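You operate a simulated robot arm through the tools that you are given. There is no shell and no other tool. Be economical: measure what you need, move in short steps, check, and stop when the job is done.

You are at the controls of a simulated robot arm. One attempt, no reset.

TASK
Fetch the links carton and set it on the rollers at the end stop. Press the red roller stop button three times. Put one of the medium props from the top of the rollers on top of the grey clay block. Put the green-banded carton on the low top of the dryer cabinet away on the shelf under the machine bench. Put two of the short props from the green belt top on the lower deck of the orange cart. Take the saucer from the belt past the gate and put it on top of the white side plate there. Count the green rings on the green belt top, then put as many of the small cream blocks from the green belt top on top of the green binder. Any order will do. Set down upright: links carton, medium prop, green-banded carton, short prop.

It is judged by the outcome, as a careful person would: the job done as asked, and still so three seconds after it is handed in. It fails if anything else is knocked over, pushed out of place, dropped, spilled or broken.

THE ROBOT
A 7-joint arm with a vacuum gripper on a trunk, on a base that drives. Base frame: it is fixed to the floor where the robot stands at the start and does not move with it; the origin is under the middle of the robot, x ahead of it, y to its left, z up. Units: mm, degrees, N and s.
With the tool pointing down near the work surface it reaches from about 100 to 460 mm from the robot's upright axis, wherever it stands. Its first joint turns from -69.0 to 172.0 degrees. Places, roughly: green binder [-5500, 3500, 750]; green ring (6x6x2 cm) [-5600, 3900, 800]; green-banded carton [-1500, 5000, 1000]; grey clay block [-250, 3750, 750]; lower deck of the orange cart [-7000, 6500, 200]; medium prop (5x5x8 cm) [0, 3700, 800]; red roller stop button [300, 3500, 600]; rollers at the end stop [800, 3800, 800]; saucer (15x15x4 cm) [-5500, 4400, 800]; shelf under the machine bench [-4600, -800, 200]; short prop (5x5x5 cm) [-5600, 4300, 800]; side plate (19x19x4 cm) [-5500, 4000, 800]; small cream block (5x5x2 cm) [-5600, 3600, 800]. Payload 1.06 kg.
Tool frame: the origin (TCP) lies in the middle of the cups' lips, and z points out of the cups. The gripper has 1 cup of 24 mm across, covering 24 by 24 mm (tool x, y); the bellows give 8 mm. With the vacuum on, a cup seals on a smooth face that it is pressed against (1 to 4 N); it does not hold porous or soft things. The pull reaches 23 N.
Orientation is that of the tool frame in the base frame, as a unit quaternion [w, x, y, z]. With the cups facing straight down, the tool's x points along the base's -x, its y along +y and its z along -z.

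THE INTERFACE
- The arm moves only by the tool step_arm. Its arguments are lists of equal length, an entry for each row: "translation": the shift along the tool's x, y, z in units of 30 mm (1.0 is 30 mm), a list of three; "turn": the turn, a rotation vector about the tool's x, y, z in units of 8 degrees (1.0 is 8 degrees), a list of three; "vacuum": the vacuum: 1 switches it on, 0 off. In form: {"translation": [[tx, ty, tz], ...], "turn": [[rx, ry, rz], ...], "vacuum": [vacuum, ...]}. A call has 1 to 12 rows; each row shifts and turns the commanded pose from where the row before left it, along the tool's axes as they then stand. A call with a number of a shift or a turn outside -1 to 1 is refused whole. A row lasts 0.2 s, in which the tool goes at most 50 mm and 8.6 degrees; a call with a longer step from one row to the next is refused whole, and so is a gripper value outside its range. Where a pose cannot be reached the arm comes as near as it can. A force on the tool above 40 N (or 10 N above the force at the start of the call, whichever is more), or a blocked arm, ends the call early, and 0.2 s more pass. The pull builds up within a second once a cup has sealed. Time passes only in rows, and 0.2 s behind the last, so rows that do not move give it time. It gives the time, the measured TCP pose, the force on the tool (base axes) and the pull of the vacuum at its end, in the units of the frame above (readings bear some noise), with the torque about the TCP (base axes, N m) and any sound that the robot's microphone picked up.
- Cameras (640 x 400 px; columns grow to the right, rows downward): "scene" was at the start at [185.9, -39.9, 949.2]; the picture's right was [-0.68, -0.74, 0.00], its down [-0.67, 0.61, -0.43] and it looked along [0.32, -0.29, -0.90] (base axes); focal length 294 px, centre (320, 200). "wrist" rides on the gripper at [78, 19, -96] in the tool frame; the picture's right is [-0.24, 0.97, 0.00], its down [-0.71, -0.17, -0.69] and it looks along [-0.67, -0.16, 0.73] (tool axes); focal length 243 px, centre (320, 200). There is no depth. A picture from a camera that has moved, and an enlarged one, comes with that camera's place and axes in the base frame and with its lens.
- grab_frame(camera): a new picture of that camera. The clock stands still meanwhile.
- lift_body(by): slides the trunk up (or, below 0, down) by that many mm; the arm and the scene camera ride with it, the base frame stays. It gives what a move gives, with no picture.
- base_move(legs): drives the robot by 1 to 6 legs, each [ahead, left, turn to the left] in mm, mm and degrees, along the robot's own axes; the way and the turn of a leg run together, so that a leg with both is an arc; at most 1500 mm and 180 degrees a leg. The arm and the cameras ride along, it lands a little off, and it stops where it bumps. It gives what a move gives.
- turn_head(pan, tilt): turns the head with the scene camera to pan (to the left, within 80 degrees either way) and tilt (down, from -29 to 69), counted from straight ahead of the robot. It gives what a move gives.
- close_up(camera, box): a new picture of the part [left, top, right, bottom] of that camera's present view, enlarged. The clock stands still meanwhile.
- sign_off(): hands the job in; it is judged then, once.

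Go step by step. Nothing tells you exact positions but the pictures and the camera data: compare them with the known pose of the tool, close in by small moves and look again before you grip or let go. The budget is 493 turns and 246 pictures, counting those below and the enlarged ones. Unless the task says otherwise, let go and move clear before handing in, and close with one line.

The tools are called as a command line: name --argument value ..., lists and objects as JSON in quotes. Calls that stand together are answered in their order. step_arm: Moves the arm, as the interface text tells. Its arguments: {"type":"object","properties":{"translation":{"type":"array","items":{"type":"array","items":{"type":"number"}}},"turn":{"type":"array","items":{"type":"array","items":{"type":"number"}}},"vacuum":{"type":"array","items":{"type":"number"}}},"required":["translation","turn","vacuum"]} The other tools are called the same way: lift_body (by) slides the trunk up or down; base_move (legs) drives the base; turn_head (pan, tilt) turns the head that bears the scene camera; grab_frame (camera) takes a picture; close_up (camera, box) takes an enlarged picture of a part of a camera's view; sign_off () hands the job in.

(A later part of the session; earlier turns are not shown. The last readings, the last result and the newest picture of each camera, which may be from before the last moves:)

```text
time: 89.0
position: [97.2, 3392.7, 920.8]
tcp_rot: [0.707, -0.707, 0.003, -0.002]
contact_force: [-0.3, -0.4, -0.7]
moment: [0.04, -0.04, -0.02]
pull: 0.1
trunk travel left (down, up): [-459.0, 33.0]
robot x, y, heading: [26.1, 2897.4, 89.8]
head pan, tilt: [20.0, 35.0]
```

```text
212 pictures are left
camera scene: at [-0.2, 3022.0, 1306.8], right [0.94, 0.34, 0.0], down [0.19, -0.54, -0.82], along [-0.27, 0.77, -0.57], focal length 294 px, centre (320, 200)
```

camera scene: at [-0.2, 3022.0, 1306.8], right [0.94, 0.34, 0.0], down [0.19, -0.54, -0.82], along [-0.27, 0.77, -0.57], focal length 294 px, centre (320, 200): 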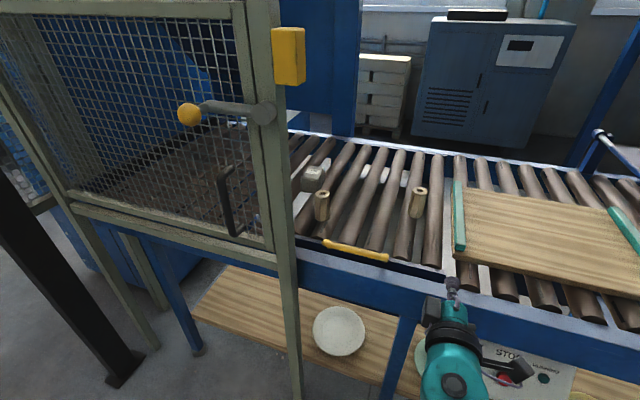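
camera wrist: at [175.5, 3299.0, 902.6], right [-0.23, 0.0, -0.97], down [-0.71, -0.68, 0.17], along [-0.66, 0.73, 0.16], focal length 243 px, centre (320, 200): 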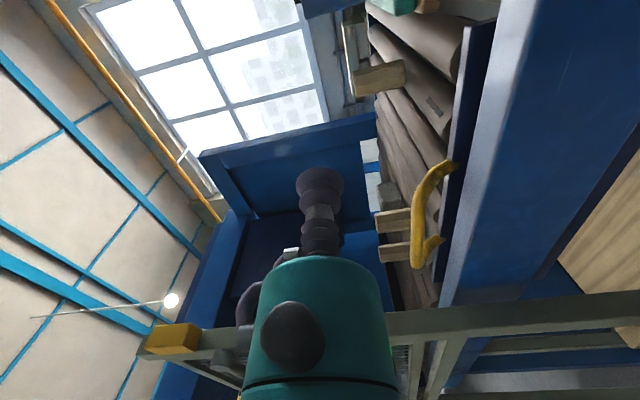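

close_up --camera "scene" --box '[285, 145, 375, 235]'

close_up --camera "scene" --box '[305, 180, 345, 230]'

```text
4.44 times, centred on (330, 190) of scene
camera zoom: at [-0.2, 3022.0, 1306.8], right [0.94, 0.34, 0.0], down [0.19, -0.54, -0.82], along [-0.27, 0.77, -0.57], focal length 1309 px, centre (276, 244)
```

zoom: 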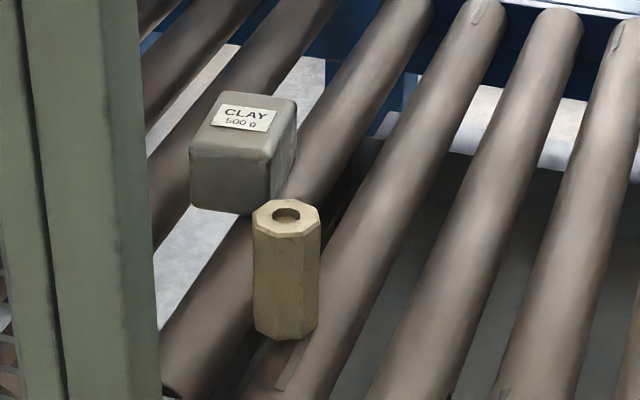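

```text
8.00 times, centred on (325, 205) of scene
camera zoom: at [-0.2, 3022.0, 1306.8], right [0.94, 0.34, 0.0], down [0.19, -0.54, -0.82], along [-0.27, 0.77, -0.57], focal length 2356 px, centre (280, 160)
```

zoom: 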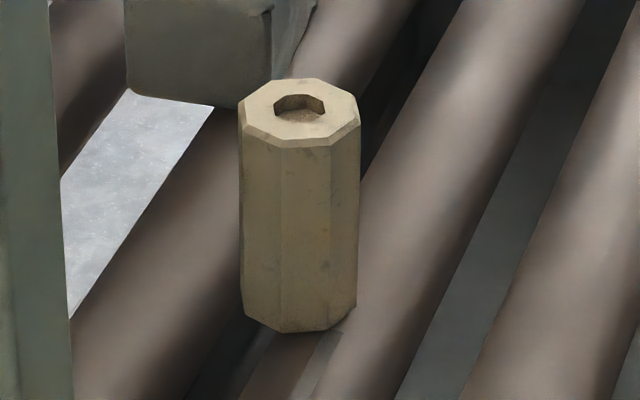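

The prop beside the clay is at about (-208, 3618), with a facet facing approach bearing ≈114°. The clay top is at about (-292, 3767, 850). I'll roll the tool so its camera is on top, then yaw it to that bearing.

step_arm --translation '[[0, 0, 0], [0, 0, 0], [0, 0, 0], [0, 0, 0], [0, 0, 0], [0, 0, 0], [0, 0, 0], [0, 0, 0], [0, 0, 0], [0, 0, 0], [0, 0, 0], [0, 0, 0]]' --turn '[[0, 0, -1], [0, 0, -1], [0, 0, -1], [0, 0, -1], [0, 0, -1], [0, 0, -1], [0, 0, -1], [0, 0, -1], [0, 0, -1], [0, 0, -1], [0, 0, -1], [0, 0, -0.25]]' --vacuum '[0, 0, 0, 0, 0, 0, 0, 0, 0, 0, 0, 0]'

```text
time: 91.6
position: [97.9, 3393.9, 922.7]
tcp_rot: [-0.498, 0.501, 0.498, 0.503]
contact_force: [-0.5, 0.5, -0.3]
moment: [0.02, -0.02, 0.0]
pull: 0.0
trunk travel left (down, up): [-459.0, 33.0]
robot x, y, heading: [28.2, 2904.8, 89.7]
head pan, tilt: [20.0, 35.0]
```

step_arm --translation '[[0, 0, 0], [0, 0, 0], [0, 0, 0], [0, -0.93, 0.157], [0, -0.93, 0.157], [0, -0.93, 0.157], [0, -0.93, 0.157], [0, -0.93, 0.157], [0, -0.93, 0.157]]' --turn '[[1, 0, 0], [1, 0, 0], [1, 0, 0], [0, 0, 0], [0, 0, 0], [0, 0, 0], [0, 0, 0], [0, 0, 0], [0, 0, 0]]' --vacuum '[0, 0, 0, 0, 0, 0, 0, 0, 0]'

step_arm --translation '[[0, -0.93, 0.157], [0, -0.93, 0.157], [0, -0.93, 0.157], [0, -0.93, 0.157], [0, 0, 0]]' --turn '[[0, 0, 0], [0, 0, 0], [0, 0, 0], [0, 0, 0], [0, 0, 0]]' --vacuum '[0, 0, 0, 0, 0]'

grab_frame --camera "scene"

grab_frame --camera "wrist"

```text
time: 93.6
position: [-67.6, 3354.9, 921.8]
tcp_rot: [-0.591, 0.387, 0.591, 0.388]
contact_force: [0.2, 0.3, 0.2]
moment: [0.0, -0.01, 0.02]
pull: 0.0
trunk travel left (down, up): [-459.0, 33.0]
robot x, y, heading: [28.9, 2900.1, 89.6]
head pan, tilt: [20.0, 35.0]
```

```text
time: 94.8
position: [-179.3, 3323.8, 922.6]
tcp_rot: [0.592, -0.387, -0.591, -0.388]
contact_force: [0.0, -0.3, 0.0]
moment: [0.02, 0.0, 0.02]
pull: 0.1
trunk travel left (down, up): [-459.0, 33.0]
robot x, y, heading: [28.7, 2901.8, 89.6]
head pan, tilt: [20.0, 35.0]
```

```text
209 pictures are left
camera scene: at [-0.1, 3022.0, 1306.8], right [0.94, 0.34, 0.0], down [0.19, -0.54, -0.82], along [-0.27, 0.77, -0.57], focal length 294 px, centre (320, 200)
```

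scene: 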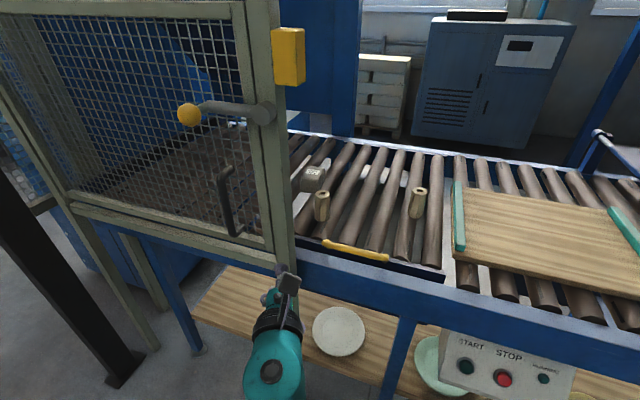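

```text
208 pictures are left
camera wrist: at [-122.8, 3244.9, 1002.4], right [0.89, 0.39, -0.23], down [0.12, -0.7, -0.71], along [-0.44, 0.6, -0.67], focal length 243 px, centre (320, 200)
```

wrist: 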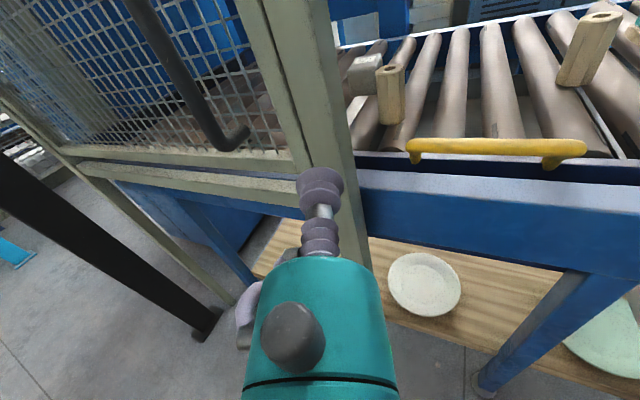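

The post's right edge is at about x≈-200, so I'll shift right first and then drive in along the tool's own line to keep clear of it.

base_move --legs '[[0, -108, 0], [205, 92, 0]]'

grab_frame --camera "wrist"

grab_frame --camera "scene"

```text
time: 97.7
position: [-159.4, 3523.6, 922.4]
tcp_rot: [-0.591, 0.387, 0.591, 0.388]
contact_force: [-0.3, 0.8, 0.7]
moment: [-0.03, -0.01, 0.0]
pull: 0.2
trunk travel left (down, up): [-459.0, 33.0]
robot x, y, heading: [47.9, 3099.6, 89.5]
head pan, tilt: [20.0, 35.0]
```

```text
207 pictures are left
camera wrist: at [-102.3, 3443.7, 1002.1], right [0.89, 0.39, -0.23], down [0.12, -0.7, -0.71], along [-0.44, 0.6, -0.67], focal length 243 px, centre (320, 200)
```

wrist: 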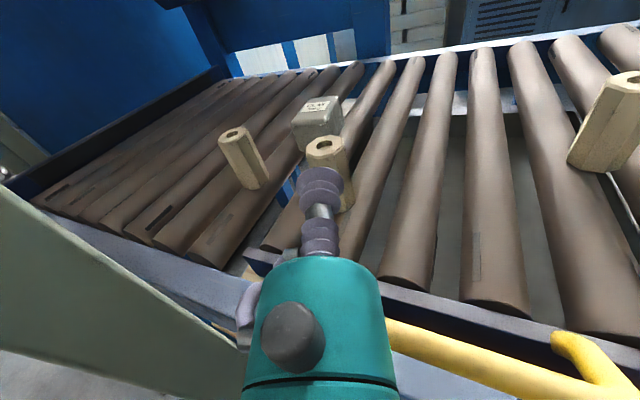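

```text
206 pictures are left
camera scene: at [19.7, 3220.6, 1306.8], right [0.94, 0.33, 0.0], down [0.19, -0.54, -0.82], along [-0.27, 0.77, -0.57], focal length 294 px, centre (320, 200)
```

scene: 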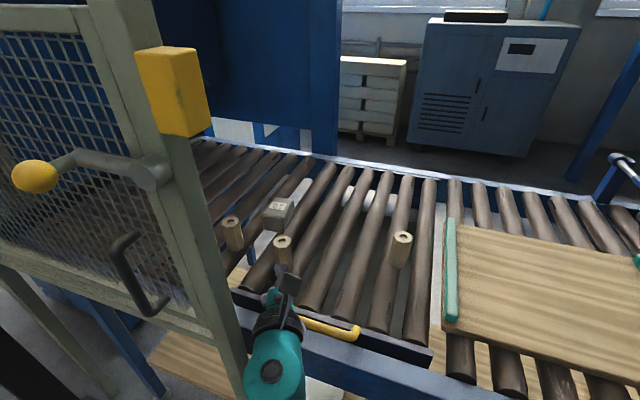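

close_up --camera "wrist" --box '[270, 80, 390, 220]'

close_up --camera "scene" --box '[210, 180, 310, 320]'

```text
2.86 times, centred on (330, 150) of wrist
camera zoom: at [-102.3, 3443.7, 1002.1], right [0.89, 0.39, -0.23], down [0.12, -0.7, -0.71], along [-0.44, 0.6, -0.67], focal length 693 px, centre (291, 343)
```

zoom: 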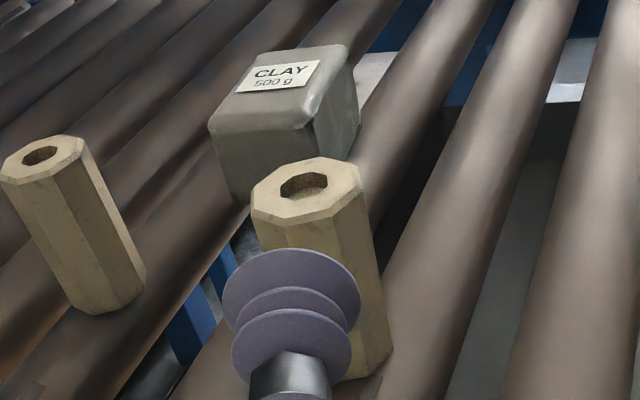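

```text
2.86 times, centred on (260, 250) of scene
camera zoom: at [19.7, 3220.6, 1306.8], right [0.94, 0.33, 0.0], down [0.19, -0.54, -0.82], along [-0.27, 0.77, -0.57], focal length 841 px, centre (491, 57)
```

zoom: 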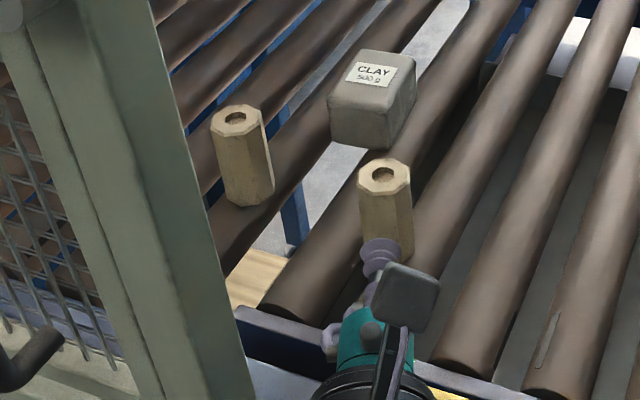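

close_up --camera "wrist" --box '[310, 130, 350, 165]'

```text
11.43 times, centred on (330, 148) of wrist
camera zoom: at [-102.3, 3443.7, 1002.1], right [0.89, 0.39, -0.23], down [0.12, -0.7, -0.71], along [-0.44, 0.6, -0.67], focal length 2773 px, centre (206, 800)
```

zoom: 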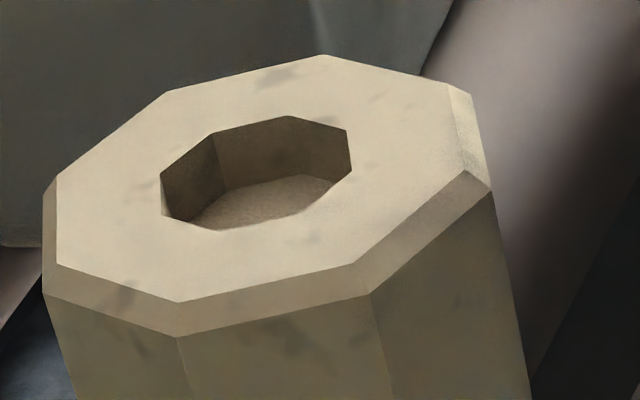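

The prop is really about 38 mm across, so its facets are too narrow for the cup. Its top has a shallow blind recess of about 16 mm, which the 24 mm cup can cover, so the top grip is right. I'll withdraw and test how far the tool reaches when pointing down.

base_move --legs '[[-225, -92, 0]]'

step_arm --translation '[[0, 0, 0], [0, 0, 0], [0, 0, 0], [0, 0, 0], [0, 0, 0], [0, 0, 0], [0, 0, 0], [0, 0, 0], [0, 0, 0], [0, 0, 0], [0, 0, 0], [0, 0, 0]]' --turn '[[0, 0, 1], [0, 0, 1], [0, 0, 1], [0, 0, 1], [0, 0, 1], [0, 0, 1], [0, 0, 1], [0, 0, 1], [0, 0, 1], [0, 0, 1], [0, 0, 1], [0, 0, 0.25]]' --vacuum '[0, 0, 0, 0, 0, 0, 0, 0, 0, 0, 0, 0]'

step_arm --translation '[[0, 0, 0], [0, 0, 0], [0, 0, 0], [0, 0, 0], [0, 0, 0], [0, 0, 0], [0, 0, 0], [0, 0, 0], [0, 0, 0], [0, 0, 0], [0, 0, 0], [0, 0, 0]]' --turn '[[-1, 0, 0], [-1, 0, 0], [-1, 0, 0], [-1, 0, 0], [-1, 0, 0], [-1, 0, 0], [-1, 0, 0], [-1, 0, 0], [-1, 0, 0], [-1, 0, 0], [-1, 0, 0], [-0.25, 0, 0]]' --vacuum '[0, 0, 0, 0, 0, 0, 0, 0, 0, 0, 0, 0]'

```text
time: 99.5
position: [-70.6, 3293.7, 922.8]
tcp_rot: [0.593, -0.386, -0.593, -0.386]
contact_force: [-0.2, -0.1, 0.3]
moment: [0.02, -0.03, -0.02]
pull: 0.0
trunk travel left (down, up): [-459.0, 33.0]
robot x, y, heading: [134.6, 2872.2, 89.7]
head pan, tilt: [20.0, 35.0]
```

```text
time: 102.1
position: [-70.8, 3294.6, 923.8]
tcp_rot: [0.692, -0.692, -0.145, 0.147]
contact_force: [-0.3, 0.1, 0.6]
moment: [0.03, 0.02, 0.0]
pull: 0.0
trunk travel left (down, up): [-459.0, 33.0]
robot x, y, heading: [139.9, 2872.6, 89.7]
head pan, tilt: [20.0, 35.0]
```

```text
time: 104.7
position: [-70.9, 3294.5, 922.7]
tcp_rot: [0.0, 0.979, 0.206, 0.001]
contact_force: [-0.7, -0.5, -0.1]
moment: [0.02, -0.01, 0.03]
pull: 0.1
trunk travel left (down, up): [-459.0, 33.0]
robot x, y, heading: [137.7, 2867.2, 89.8]
head pan, tilt: [20.0, 35.0]
```

step_arm --translation '[[0, -0.8, 0], [0, -0.8, 0], [0, -0.8, 0], [0, -0.8, 0], [0, -0.8, 0], [0, 0, 0]]' --turn '[[0, 0, 0], [0, 0, 0], [0, 0, 0], [0, 0, 0], [0, 0, 0], [0, 0, 0]]' --vacuum '[0, 0, 0, 0, 0, 0]'

```text
time: 106.1
position: [-66.2, 3304.3, 921.5]
tcp_rot: [-0.001, 0.979, 0.206, 0.001]
contact_force: [-0.4, -0.7, -0.8]
moment: [0.0, 0.01, -0.01]
pull: 0.2
out of reach, approached as far as the arm can: row 1, 2, 3, 4, 5
trunk travel left (down, up): [-459.0, 33.0]
robot x, y, heading: [142.0, 2873.2, 90.0]
head pan, tilt: [20.0, 35.0]
```

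step_arm --translation '[[0, 0, 0.9], [0, 0, 0.9], [0, -0.6, 0.6], [0, -0.8, 0], [0, -0.8, 0], [0, -0.8, 0], [0, 0, 0]]' --turn '[[0, 0, 0], [0, 0, 0], [0, 0, 0], [0, 0, 0], [0, 0, 0], [0, 0, 0], [0, 0, 0]]' --vacuum '[0, 0, 0, 0, 0, 0, 0]'

```text
time: 107.7
position: [-54.6, 3310.0, 866.2]
tcp_rot: [-0.001, 0.979, 0.206, 0.001]
contact_force: [0.0, -0.6, -0.9]
moment: [0.01, 0.03, 0.0]
pull: 0.1
out of reach, approached as far as the arm can: row 2, 3, 4, 5, 6
trunk travel left (down, up): [-459.0, 33.0]
robot x, y, heading: [136.0, 2869.4, 89.8]
head pan, tilt: [20.0, 35.0]
```

Pointing down, it reaches 478 mm. I'll test how much a 16° outward tilt adds, because a slightly tilted prop can still be set flush using the compliant bellows.

step_arm --translation '[[0, 0, -0.8], [0, 0, -0.8], [0, 0, -0.7], [0, 0, 0], [0, 0, 0], [0, -0.77, 0.22], [0, -0.77, 0.22], [0, -0.77, 0.22], [0, -0.77, 0.22], [0, -0.77, 0.22], [0, 0, 0]]' --turn '[[0, 0, 0], [0, 0, 0], [0, 0, 0], [1, 0, 0], [1, 0, 0], [0, 0, 0], [0, 0, 0], [0, 0, 0], [0, 0, 0], [0, 0, 0], [0, 0, 0]]' --vacuum '[0, 0, 0, 0, 0, 0, 0, 0, 0, 0, 0]'

```text
time: 110.1
position: [-74.1, 3374.2, 934.0]
tcp_rot: [-0.138, 0.969, 0.205, -0.027]
contact_force: [-0.8, 0.3, -0.5]
moment: [-0.01, 0.0, -0.03]
pull: 0.0
out of reach, approached as far as the arm can: row 8, 9, 10
trunk travel left (down, up): [-459.0, 33.0]
robot x, y, heading: [139.0, 2871.8, 89.8]
head pan, tilt: [20.0, 35.0]
```

The 16° tilt extends the reach to about 545 mm. I'll tuck the tool back to vertical and creep the base up to the conveyor to see how close it can stand.

step_arm --translation '[[0, 0, 0], [0, 0, 0], [0.416, 0.88, 0], [0.416, 0.88, 0], [0.416, 0.88, 0], [0.416, 0.88, 0], [0.416, 0.88, 0], [0, 0, 0]]' --turn '[[-1, 0, 0], [-1, 0, 0], [0, 0, 0], [0, 0, 0], [0, 0, 0], [0, 0, 0], [0, 0, 0], [0, 0, 0]]' --vacuum '[0, 0, 0, 0, 0, 0, 0, 0]'

base_move --legs '[[300, 80, 0]]'

turn_head --pan 60 --tilt 60

grab_frame --camera "scene"

```text
time: 111.9
position: [49.8, 3271.3, 894.0]
tcp_rot: [-0.103, 0.973, 0.204, -0.021]
contact_force: [0.1, 0.0, -0.7]
moment: [-0.01, -0.01, 0.0]
pull: 0.0
out of reach, approached as far as the arm can: row 1, 2
trunk travel left (down, up): [-459.0, 33.0]
robot x, y, heading: [138.9, 2871.1, 89.6]
head pan, tilt: [20.0, 35.0]
```

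```text
time: 114.0
position: [-24.5, 3567.9, 893.6]
tcp_rot: [-0.102, 0.973, 0.204, -0.02]
contact_force: [0.0, 0.1, 0.2]
moment: [0.0, 0.02, 0.01]
pull: 0.1
trunk travel left (down, up): [-459.0, 33.0]
robot x, y, heading: [64.9, 3170.4, 89.9]
head pan, tilt: [20.0, 35.0]
```

```text
time: 115.1
position: [-25.1, 3567.9, 894.0]
tcp_rot: [-0.103, 0.973, 0.205, -0.021]
contact_force: [-1.1, 0.4, 0.5]
moment: [0.03, 0.0, -0.03]
pull: 0.1
trunk travel left (down, up): [-459.0, 33.0]
robot x, y, heading: [61.7, 3168.5, 89.5]
head pan, tilt: [60.0, 60.0]
```

```text
202 pictures are left
camera scene: at [5.7, 3240.3, 1272.6], right [0.5, 0.86, 0.0], down [0.75, -0.44, -0.5], along [-0.43, 0.25, -0.87], focal length 294 px, centre (320, 200)
```

scene: 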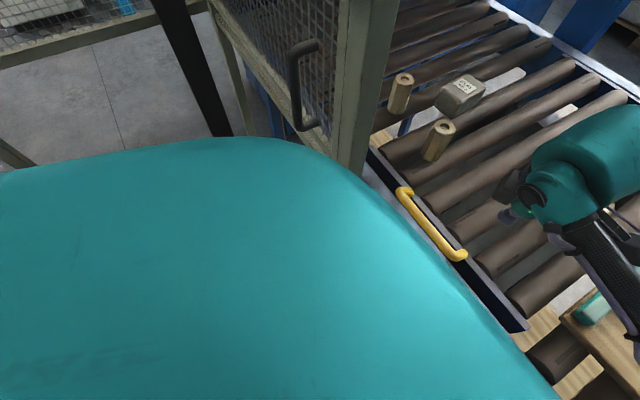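

My torso's front is about 187 mm ahead of the axis, and its flat front would meet the mesh post. Turning about 15° left lets me stand closer with the corner clear of the post.

base_move --legs '[[0, 0, 15]]'

base_move --legs '[[45, 50, 0]]'

turn_head --pan 40 --tilt 60

grab_frame --camera "scene"

grab_frame --camera "wrist"

```text
time: 116.4
position: [-126.3, 3530.6, 893.4]
tcp_rot: [-0.1, 0.937, 0.332, -0.035]
contact_force: [-0.1, -0.2, 0.8]
moment: [0.03, -0.03, 0.0]
pull: 0.0
trunk travel left (down, up): [-459.0, 33.0]
robot x, y, heading: [60.9, 3166.9, 104.9]
head pan, tilt: [60.0, 60.0]
```

```text
time: 117.5
position: [-186.5, 3561.8, 894.3]
tcp_rot: [-0.099, 0.937, 0.332, -0.035]
contact_force: [-0.1, -0.1, 0.1]
moment: [0.03, -0.01, 0.02]
pull: 0.0
trunk travel left (down, up): [-459.0, 33.0]
robot x, y, heading: [6.0, 3197.4, 104.9]
head pan, tilt: [60.0, 60.0]
```

```text
time: 118.3
position: [-187.6, 3562.1, 893.6]
tcp_rot: [-0.1, 0.937, 0.332, -0.034]
contact_force: [-0.6, -0.2, -0.6]
moment: [-0.01, -0.01, 0.0]
pull: 0.1
trunk travel left (down, up): [-459.0, 33.0]
robot x, y, heading: [1.1, 3200.3, 104.9]
head pan, tilt: [40.0, 60.0]
```

```text
201 pictures are left
camera scene: at [-60.0, 3273.7, 1272.5], right [0.57, 0.82, 0.0], down [0.71, -0.5, -0.5], along [-0.41, 0.29, -0.87], focal length 294 px, centre (320, 200)
```

scene: 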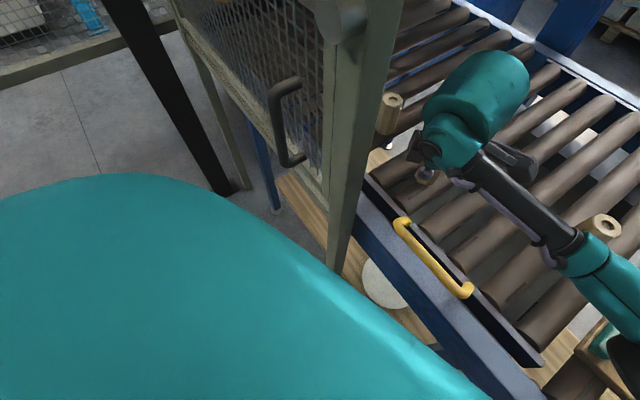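

```text
200 pictures are left
camera wrist: at [-99.4, 3581.9, 984.6], right [0.42, -0.89, -0.2], down [-0.57, -0.43, 0.7], along [-0.71, -0.18, -0.68], focal length 243 px, centre (320, 200)
```

wrist: 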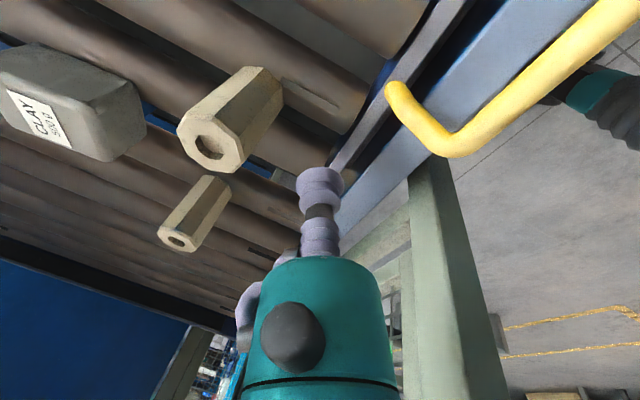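

I have good clearance from the post now. I'll align the tool tilt with the bearing to the prop and bring the cup above the prop's top.

step_arm --translation '[[0, 0, 0], [0, 0, 0], [0, -0.112, -0.52], [0.08, -0.642, 0.143], [0.08, -0.642, 0.143], [0.08, -0.642, 0.143], [0, 0, 0]]' --turn '[[0, 0.158, 0.732], [0, 0.158, 0.732], [0, 0, 0], [0, 0, 0], [0, 0, 0], [0, 0, 0], [0, 0, 0]]' --vacuum '[0, 0, 0, 0, 0, 0, 0]'

grab_frame --camera "wrist"

grab_frame --camera "scene"

```text
time: 119.9
position: [-206.4, 3619.5, 910.3]
tcp_rot: [-0.102, 0.967, 0.233, -0.023]
contact_force: [0.0, 0.4, 0.7]
moment: [0.02, 0.03, 0.01]
pull: 0.1
trunk travel left (down, up): [-459.0, 33.0]
robot x, y, heading: [3.2, 3201.5, 104.7]
head pan, tilt: [40.0, 60.0]
```

```text
199 pictures are left
camera wrist: at [-118.5, 3620.4, 1001.4], right [0.22, -0.95, -0.2], down [-0.64, -0.3, 0.71], along [-0.73, -0.03, -0.68], focal length 243 px, centre (320, 200)
```

wrist: 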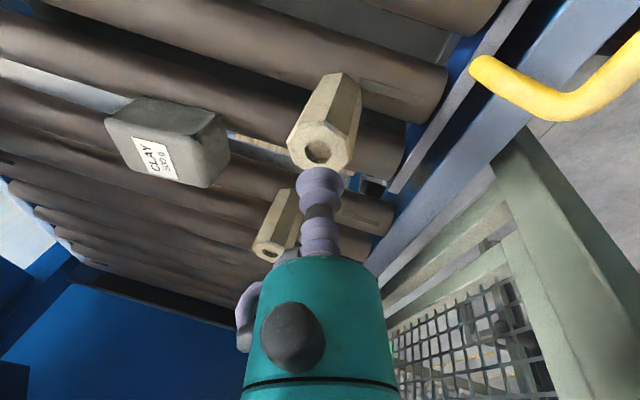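

```text
198 pictures are left
camera scene: at [-59.9, 3273.7, 1272.5], right [0.57, 0.82, 0.0], down [0.71, -0.5, -0.5], along [-0.41, 0.29, -0.87], focal length 294 px, centre (320, 200)
```

scene: 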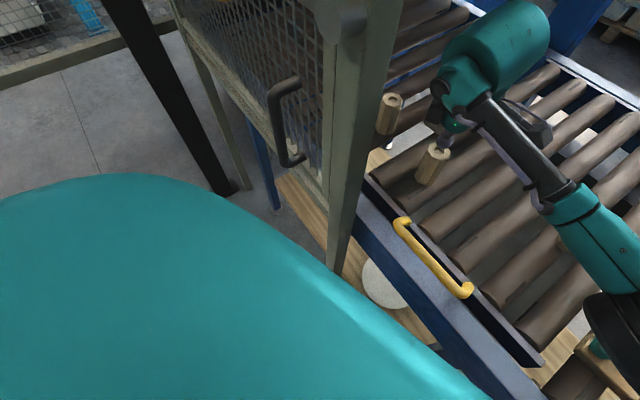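

close_up --camera "wrist" --box '[270, 60, 370, 220]'

```text
2.50 times, centred on (320, 140) of wrist
camera zoom: at [-118.5, 3620.4, 1001.4], right [0.22, -0.95, -0.2], down [-0.64, -0.3, 0.71], along [-0.73, -0.03, -0.68], focal length 606 px, centre (320, 350)
```

zoom: 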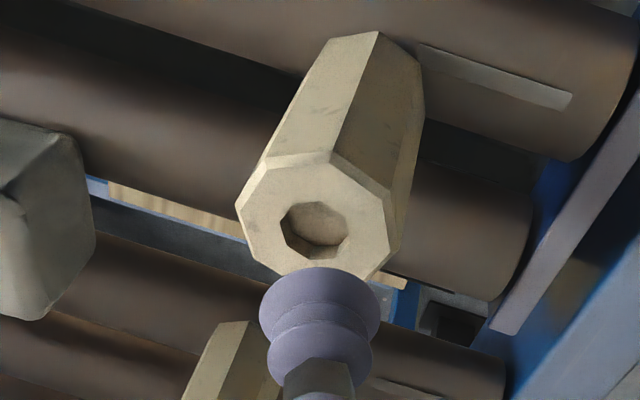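

The cup is 5–7 mm off the prop's centre. I'll correct that and come down gently with the vacuum on.

step_arm --translation '[[0.18, -0.17, 0.036], [0, 0.14, 0.65], [0, 0.02, 0.1], [0, 0.02, 0.1], [0, 0, 0]]' --turn '[[0, 0, 0], [0, 0, 0], [0, 0, 0], [0, 0, 0], [0, 0, 0]]' --vacuum '[1, 1, 1, 1, 1]'

close_up --camera "wrist" --box '[270, 100, 370, 220]'

```text
time: 121.1
position: [-201.2, 3625.8, 882.3]
tcp_rot: [-0.102, 0.967, 0.231, -0.024]
contact_force: [0.2, 0.8, 0.1]
moment: [-0.01, 0.0, 0.01]
pull: 0.0
trunk travel left (down, up): [-459.0, 33.0]
robot x, y, heading: [4.7, 3198.1, 105.0]
head pan, tilt: [40.0, 60.0]
```

```text
3.33 times, centred on (320, 160) of wrist
camera zoom: at [-114.2, 3627.6, 973.6], right [0.22, -0.95, -0.2], down [-0.64, -0.3, 0.7], along [-0.73, -0.03, -0.68], focal length 809 px, centre (320, 333)
```

zoom: 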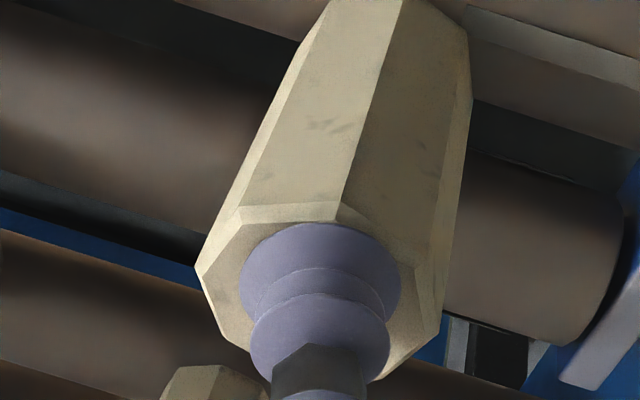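

step_arm --translation '[[0, 0.02, 0.1], [0, 0.02, 0.1], [0, 0, 0], [0, 0, 0]]' --turn '[[0, 0, 0], [0, 0, 0], [0, 0, 0], [0, 0, 0]]' --vacuum '[1, 1, 1, 1]'

```text
time: 122.1
position: [-203.7, 3626.1, 878.1]
tcp_rot: [-0.103, 0.967, 0.232, -0.024]
contact_force: [-0.4, -0.7, 2.5]
moment: [-0.12, -0.04, 0.0]
pull: 23.2
trunk travel left (down, up): [-459.0, 33.0]
robot x, y, heading: [1.1, 3199.1, 105.0]
head pan, tilt: [40.0, 60.0]
```

It sealed even with the tool tilted. I'll lift and see how the prop hangs.

step_arm --translation '[[0, -0.04, -0.2], [0, -0.1, -0.5], [0, -0.14, -0.65], [0, 0, 0]]' --turn '[[0, 0, 0], [0, 0, 0], [0, 0, 0], [0, 0, 0]]' --vacuum '[1, 1, 1, 1]'

grab_frame --camera "wrist"

close_up --camera "scene" --box '[370, 50, 500, 200]'

```text
time: 123.1
position: [-202.8, 3626.3, 916.0]
tcp_rot: [-0.101, 0.967, 0.232, -0.023]
contact_force: [0.2, -0.8, -2.0]
moment: [-0.06, -0.07, 0.0]
pull: 23.0
trunk travel left (down, up): [-459.0, 33.0]
robot x, y, heading: [4.9, 3197.3, 104.8]
head pan, tilt: [40.0, 60.0]
```

```text
195 pictures are left
camera wrist: at [-114.8, 3628.6, 1007.1], right [0.22, -0.95, -0.2], down [-0.64, -0.3, 0.7], along [-0.73, -0.03, -0.68], focal length 243 px, centre (320, 200)
```

wrist: 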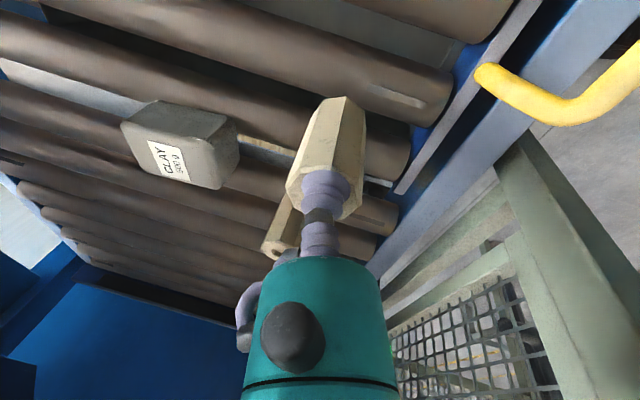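

```text
2.67 times, centred on (435, 125) of scene
camera zoom: at [-60.0, 3273.8, 1272.5], right [0.57, 0.82, 0.0], down [0.71, -0.5, -0.5], along [-0.41, 0.29, -0.87], focal length 785 px, centre (13, 400)
```

zoom: 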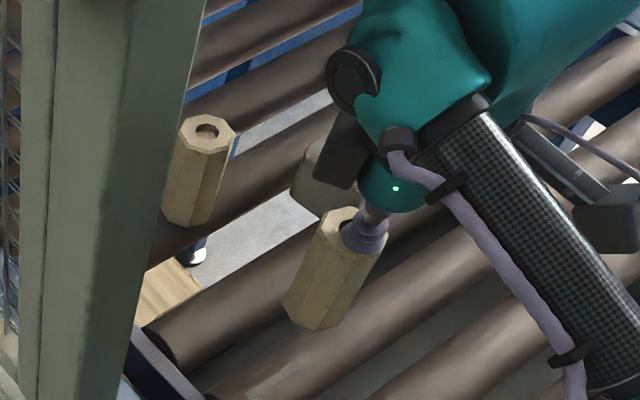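

The prop hangs nearly upright, held at the 12° tool tilt. I'll raise the trunk so the prop clears the clay, then edge the base closer, watching the post.

lift_body --by 33

base_move --legs '[[40, 20, 0]]'

grab_frame --camera "scene"

grab_frame --camera "wrist"

```text
time: 123.9
position: [-203.0, 3624.5, 951.1]
tcp_rot: [-0.102, 0.967, 0.232, -0.024]
contact_force: [-0.4, -0.1, -1.8]
moment: [-0.04, -0.04, 0.02]
pull: 23.3
trunk travel left (down, up): [-492.0, 0.0]
robot x, y, heading: [0.4, 3196.3, 105.1]
head pan, tilt: [40.0, 60.0]
```

```text
time: 124.8
position: [-233.4, 3658.3, 951.6]
tcp_rot: [-0.101, 0.967, 0.233, -0.024]
contact_force: [-0.7, 0.7, -1.2]
moment: [-0.11, -0.06, -0.02]
pull: 22.7
trunk travel left (down, up): [-492.0, 0.0]
robot x, y, heading: [-30.0, 3230.8, 105.1]
head pan, tilt: [40.0, 60.0]
```

```text
193 pictures are left
camera scene: at [-80.4, 3271.9, 1305.5], right [0.57, 0.82, 0.0], down [0.71, -0.5, -0.5], along [-0.41, 0.29, -0.87], focal length 294 px, centre (320, 200)
```

scene: 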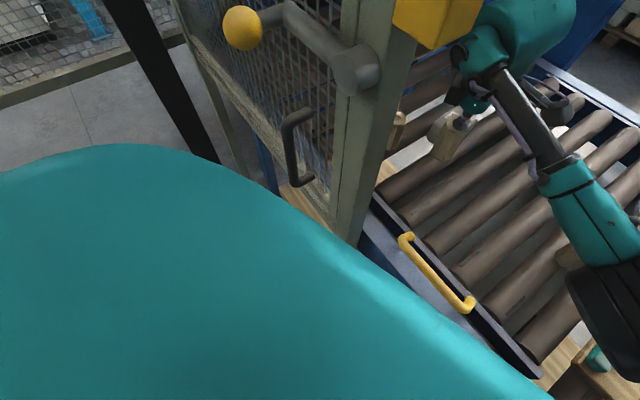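

```text
192 pictures are left
camera wrist: at [-145.4, 3660.2, 1041.8], right [0.22, -0.95, -0.2], down [-0.64, -0.3, 0.7], along [-0.73, -0.03, -0.68], focal length 243 px, centre (320, 200)
```

wrist: 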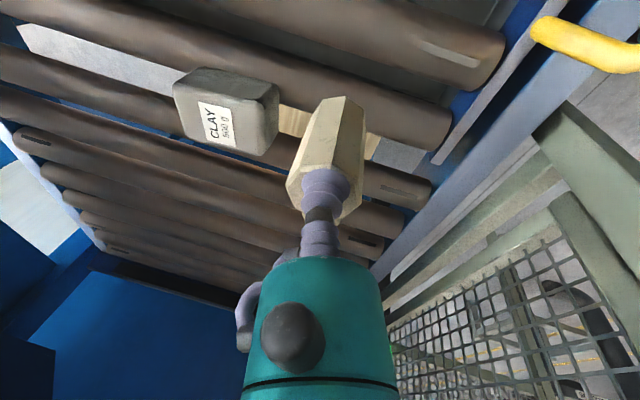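

There are still a few centimetres to the post and beam. I'll creep in a little more.

base_move --legs '[[28, 8, 0]]'

turn_head --pan 15 --tilt 66

grab_frame --camera "scene"

```text
time: 125.5
position: [-232.7, 3657.4, 951.4]
tcp_rot: [-0.102, 0.967, 0.231, -0.023]
contact_force: [0.3, -0.1, -1.4]
moment: [-0.03, -0.02, 0.0]
pull: 22.7
trunk travel left (down, up): [-492.0, 0.0]
robot x, y, heading: [-24.7, 3233.9, 104.6]
head pan, tilt: [40.0, 60.0]
stopped in leg 1: the robot was blocked; the commanded pose is now the measured one
```

```text
time: 126.4
position: [-232.8, 3657.6, 952.6]
tcp_rot: [-0.101, 0.967, 0.231, -0.023]
contact_force: [0.0, -0.1, -1.9]
moment: [-0.05, -0.04, -0.02]
pull: 23.0
trunk travel left (down, up): [-492.0, 0.0]
robot x, y, heading: [-27.7, 3229.9, 104.8]
head pan, tilt: [15.0, 66.0]
```

```text
191 pictures are left
camera scene: at [-56.1, 3284.4, 1299.0], right [0.87, 0.5, 0.0], down [0.46, -0.79, -0.41], along [-0.2, 0.35, -0.91], focal length 294 px, centre (320, 200)
```

scene: 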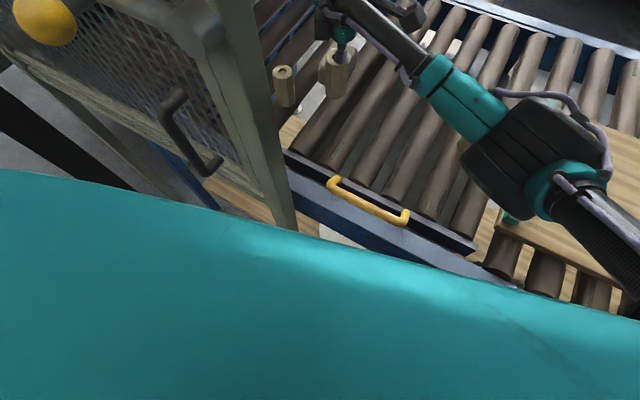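

It is blocked, probably the right corner on the beam. I'll slide left parallel to the beam, then extend the arm with more tilt.

base_move --legs '[[9, 40, 0]]'

grab_frame --camera "scene"

```text
time: 127.4
position: [-251.3, 3657.5, 950.8]
tcp_rot: [-0.102, 0.968, 0.229, -0.023]
contact_force: [0.8, 0.2, -2.1]
moment: [-0.08, -0.01, -0.04]
pull: 23.3
trunk travel left (down, up): [-492.0, 0.0]
robot x, y, heading: [-43.6, 3225.3, 104.6]
head pan, tilt: [15.0, 66.0]
stopped in leg 1: the robot was blocked; the commanded pose is now the measured one
```

```text
190 pictures are left
camera scene: at [-75.0, 3282.8, 1299.1], right [0.87, 0.49, 0.0], down [0.45, -0.79, -0.41], along [-0.2, 0.35, -0.91], focal length 294 px, centre (320, 200)
```

scene: 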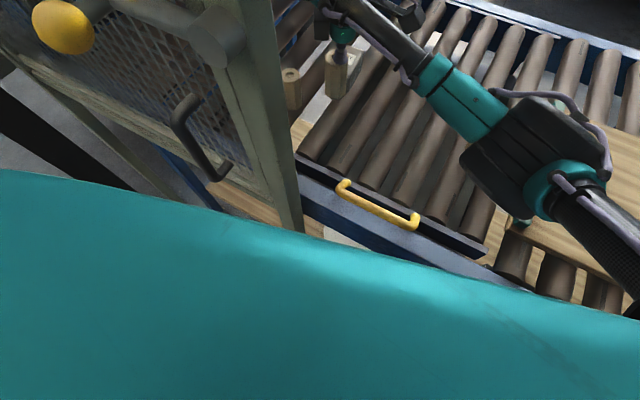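

base_move --legs '[[-8, 0, 0], [0, 0, 8], [12, 25, 0]]'

```text
time: 129.2
position: [-317.4, 3616.0, 950.9]
tcp_rot: [-0.1, 0.95, 0.295, -0.029]
contact_force: [-1.0, -0.8, -1.1]
moment: [-0.09, -0.05, -0.01]
pull: 22.9
trunk travel left (down, up): [-492.0, 0.0]
robot x, y, heading: [-60.3, 3222.1, 112.7]
head pan, tilt: [15.0, 66.0]
stopped in leg 3: the robot was blocked; the commanded pose is now the measured one
```

The tool swung over near the left prop, so I'll check that at once.

grab_frame --camera "wrist"

grab_frame --camera "scene"

```text
189 pictures are left
camera wrist: at [-230.6, 3630.1, 1042.2], right [0.35, -0.92, -0.2], down [-0.6, -0.38, 0.7], along [-0.72, -0.12, -0.68], focal length 243 px, centre (320, 200)
```

wrist: 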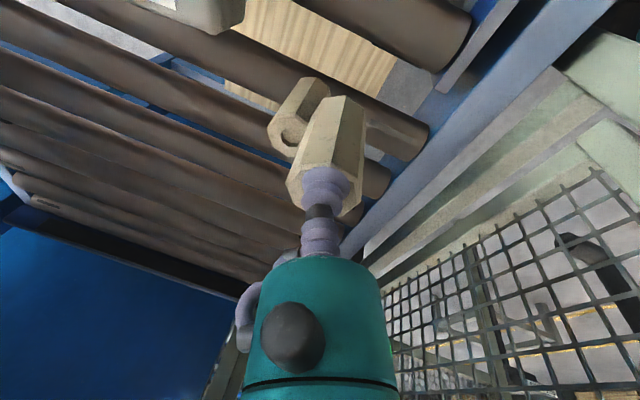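

```text
188 pictures are left
camera scene: at [-91.8, 3270.2, 1299.1], right [0.79, 0.61, 0.0], down [0.56, -0.72, -0.41], along [-0.25, 0.32, -0.91], focal length 294 px, centre (320, 200)
```

scene: 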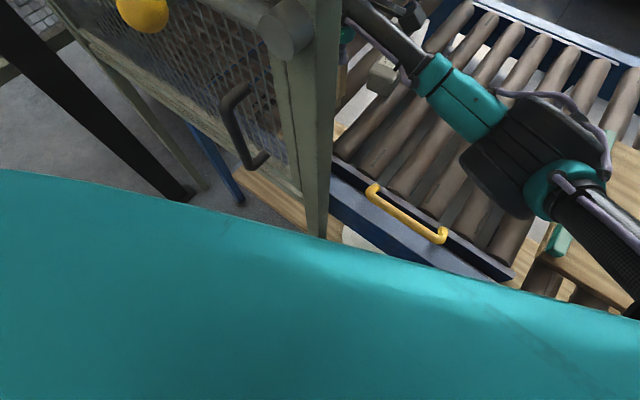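

The left prop still stands. I'll lift, swing the tool to the right away from it, and point the tilt toward the clay.

step_arm --translation '[[0, -0.138, -0.653], [0, 0, 0], [0, 0, 0], [0.87, -0.217, 0.046], [0.87, -0.217, 0.046], [0.87, -0.217, 0.046], [0, 0, 0]]' --turn '[[0, 0, 0], [0, 0.16, 0.77], [0, 0.16, 0.77], [0, 0, 0], [0, 0, 0], [0, 0, 0], [0, 0, 0]]' --vacuum '[1, 1, 1, 1, 1, 1, 1]'

grab_frame --camera "wrist"

grab_frame --camera "scene"

```text
time: 130.8
position: [-253.6, 3665.5, 970.3]
tcp_rot: [-0.103, 0.976, 0.19, -0.02]
contact_force: [0.0, -0.4, -1.5]
moment: [-0.07, -0.05, -0.01]
pull: 22.5
trunk travel left (down, up): [-492.0, 0.0]
robot x, y, heading: [-57.5, 3220.8, 112.7]
head pan, tilt: [15.0, 66.0]
```

```text
187 pictures are left
camera wrist: at [-165.8, 3660.5, 1061.4], right [0.14, -0.97, -0.2], down [-0.67, -0.24, 0.71], along [-0.73, 0.04, -0.68], focal length 243 px, centre (320, 200)
```

wrist: 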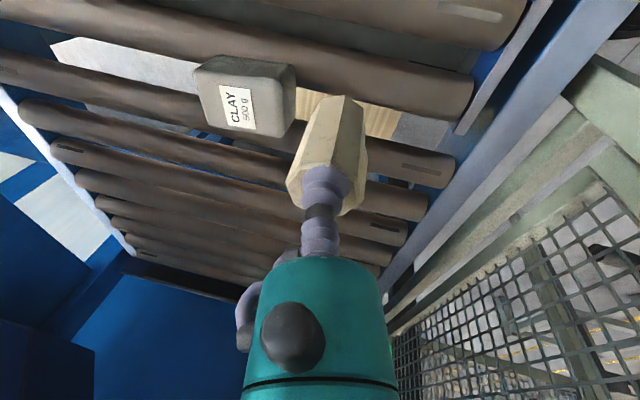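

```text
186 pictures are left
camera scene: at [-92.7, 3270.4, 1299.0], right [0.79, 0.61, 0.0], down [0.56, -0.72, -0.41], along [-0.25, 0.32, -0.91], focal length 294 px, centre (320, 200)
```

scene: 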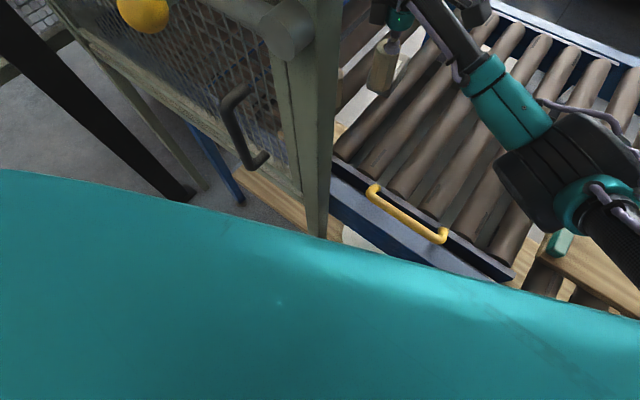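

The clay top centre is at about (-288, 3765). I'll add tilt and extend half of the way, checking clearance at the post.

step_arm --translation '[[0, 0, 0], [0, 0, 0], [0.103, -0.605, 0.39], [0.103, -0.605, 0.39], [0, 0, 0]]' --turn '[[0.65, 0, 0], [0.65, 0, 0], [0, 0, 0], [0, 0, 0], [0, 0, 0]]' --vacuum '[1, 1, 1, 1, 1]'

turn_head --pan 5 --tilt 40

grab_frame --camera "scene"

grab_frame --camera "wrist"

```text
time: 132.0
position: [-263.7, 3707.4, 964.4]
tcp_rot: [-0.191, 0.963, 0.188, -0.037]
contact_force: [0.0, 0.2, -2.2]
moment: [-0.1, -0.02, 0.0]
pull: 23.5
trunk travel left (down, up): [-492.0, 0.0]
robot x, y, heading: [-56.5, 3222.5, 112.3]
head pan, tilt: [15.0, 66.0]
```

```text
time: 132.9
position: [-262.8, 3708.0, 964.1]
tcp_rot: [-0.191, 0.963, 0.187, -0.037]
contact_force: [0.2, -0.7, -2.0]
moment: [-0.07, -0.01, -0.01]
pull: 23.1
trunk travel left (down, up): [-492.0, 0.0]
robot x, y, heading: [-56.6, 3221.2, 112.5]
head pan, tilt: [5.0, 40.0]
```

```text
185 pictures are left
camera scene: at [-95.7, 3298.7, 1332.3], right [0.89, 0.46, 0.0], down [0.3, -0.57, -0.77], along [-0.35, 0.68, -0.64], focal length 294 px, centre (320, 200)
```

scene: 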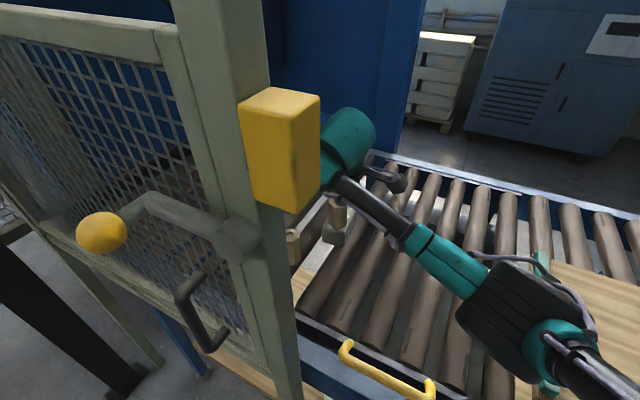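

```text
184 pictures are left
camera wrist: at [-169.9, 3688.1, 1046.0], right [0.12, -0.92, -0.37], down [-0.62, -0.36, 0.7], along [-0.78, 0.15, -0.61], focal length 243 px, centre (320, 200)
```

wrist: 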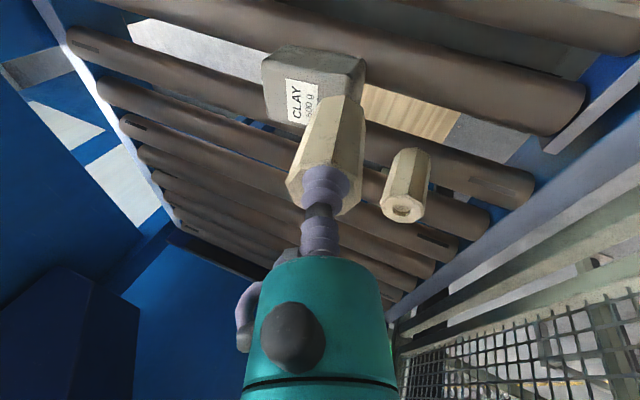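

The arm passes well clear of the post. I'll extend the rest.

step_arm --translation '[[0.08, -0.62, 0.3], [0.08, -0.62, 0.3], [0, 0, 0]]' --turn '[[0, 0, 0], [0, 0, 0], [0, 0, 0]]' --vacuum '[1, 1, 1]'

close_up --camera "scene" --box '[270, 130, 430, 280]'

close_up --camera "wrist" --box '[220, 20, 440, 220]'

```text
time: 133.7
position: [-275.4, 3744.9, 961.8]
tcp_rot: [-0.191, 0.963, 0.187, -0.037]
contact_force: [-0.3, 0.8, -1.6]
moment: [-0.06, -0.04, -0.03]
pull: 23.0
trunk travel left (down, up): [-492.0, 0.0]
robot x, y, heading: [-54.0, 3223.2, 112.5]
head pan, tilt: [5.0, 40.0]
```

```text
2.67 times, centred on (350, 205) of scene
camera zoom: at [-95.6, 3298.7, 1332.4], right [0.89, 0.46, 0.0], down [0.3, -0.57, -0.77], along [-0.35, 0.68, -0.64], focal length 785 px, centre (240, 187)
```

zoom: 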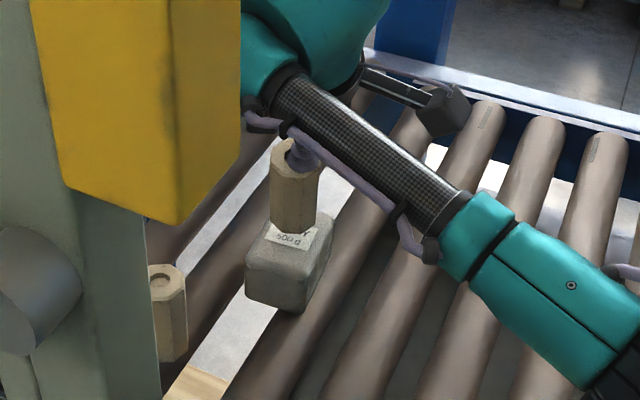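

```text
2.00 times, centred on (330, 120) of wrist
camera zoom: at [-181.9, 3726.4, 1043.1], right [0.12, -0.92, -0.37], down [-0.62, -0.36, 0.7], along [-0.78, 0.15, -0.61], focal length 485 px, centre (300, 360)
```

zoom: 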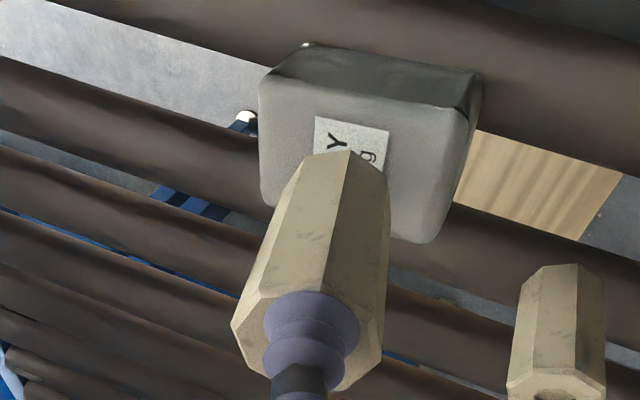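

The prop is just over the clay's near edge, and its bottom needs about 14 mm more reach outward. I'll add a little tilt, extend, and lower slightly.

step_arm --translation '[[0, 0, 0], [0, -0.36, 0.16], [0, 0.18, 0.4], [0, 0, 0]]' --turn '[[0.3, 0, 0], [0, 0, 0], [0, 0, 0], [0, 0, 0]]' --vacuum '[1, 1, 1, 1]'

close_up --camera "scene" --box '[310, 170, 400, 260]'

close_up --camera "wrist" --box '[220, 20, 440, 220]'

```text
time: 134.7
position: [-279.2, 3757.9, 947.8]
tcp_rot: [-0.21, 0.959, 0.186, -0.04]
contact_force: [-0.2, 0.1, -2.0]
moment: [-0.06, -0.04, 0.0]
pull: 23.2
trunk travel left (down, up): [-492.0, 0.0]
robot x, y, heading: [-54.6, 3219.6, 112.7]
head pan, tilt: [5.0, 40.0]
```

```text
4.44 times, centred on (355, 215) of scene
camera zoom: at [-95.6, 3298.7, 1332.4], right [0.89, 0.46, 0.0], down [0.3, -0.57, -0.77], along [-0.35, 0.68, -0.64], focal length 1309 px, centre (164, 133)
```

zoom: 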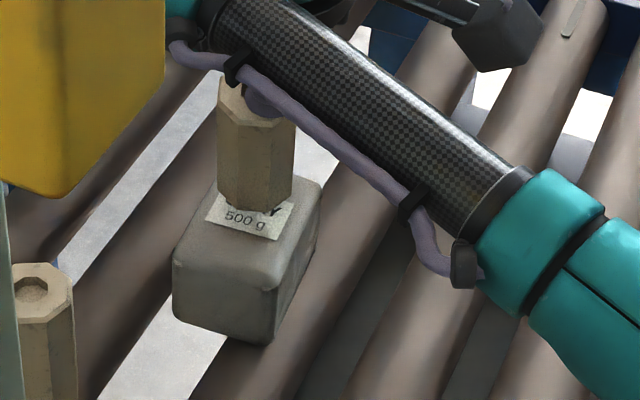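

```text
2.00 times, centred on (330, 120) of wrist
camera zoom: at [-184.1, 3734.3, 1027.0], right [0.11, -0.91, -0.41], down [-0.61, -0.39, 0.69], along [-0.79, 0.17, -0.59], focal length 485 px, centre (300, 360)
```

zoom: 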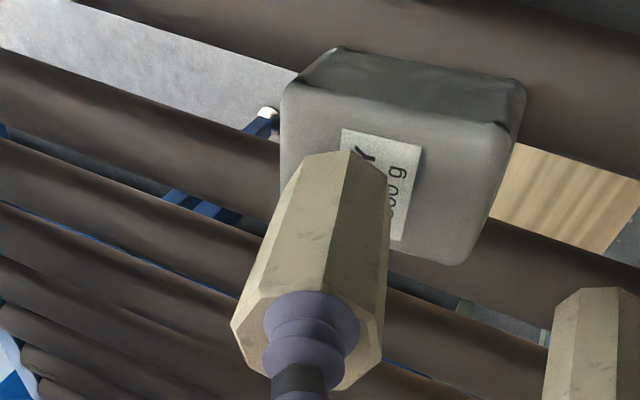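

It's nearly over the right spot. I'll nudge 4 mm left and lower onto the clay.

step_arm --translation '[[-0.124, -0.045, 0.02], [0, 0.25, 0.545], [0, 0.042, 0.091], [0, 0, 0]]' --turn '[[0, 0, 0], [0, 0, 0], [0, 0, 0], [0, 0, 0]]' --vacuum '[1, 1, 1, 1]'

close_up --camera "scene" --box '[310, 170, 400, 260]'

```text
time: 135.7
position: [-283.6, 3754.2, 930.3]
tcp_rot: [-0.214, 0.958, 0.186, -0.041]
contact_force: [3.7, -1.2, 22.4]
moment: [-0.14, -0.08, 0.04]
pull: 22.5
trunk travel left (down, up): [-492.0, 0.0]
robot x, y, heading: [-54.8, 3221.1, 112.9]
head pan, tilt: [5.0, 40.0]
```

```text
4.44 times, centred on (355, 215) of scene
camera zoom: at [-94.3, 3296.4, 1332.7], right [0.89, 0.46, 0.0], down [0.3, -0.57, -0.77], along [-0.36, 0.68, -0.64], focal length 1309 px, centre (164, 133)
```

zoom: 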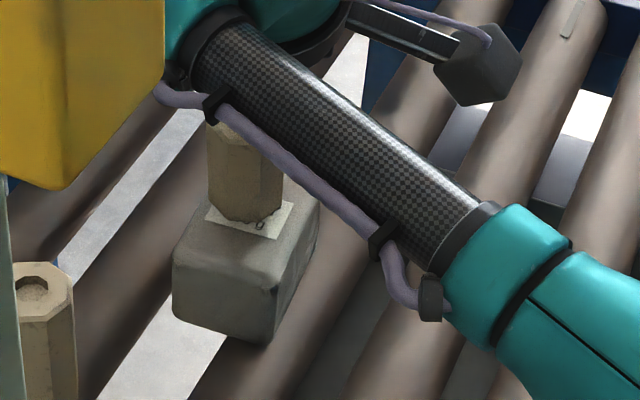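

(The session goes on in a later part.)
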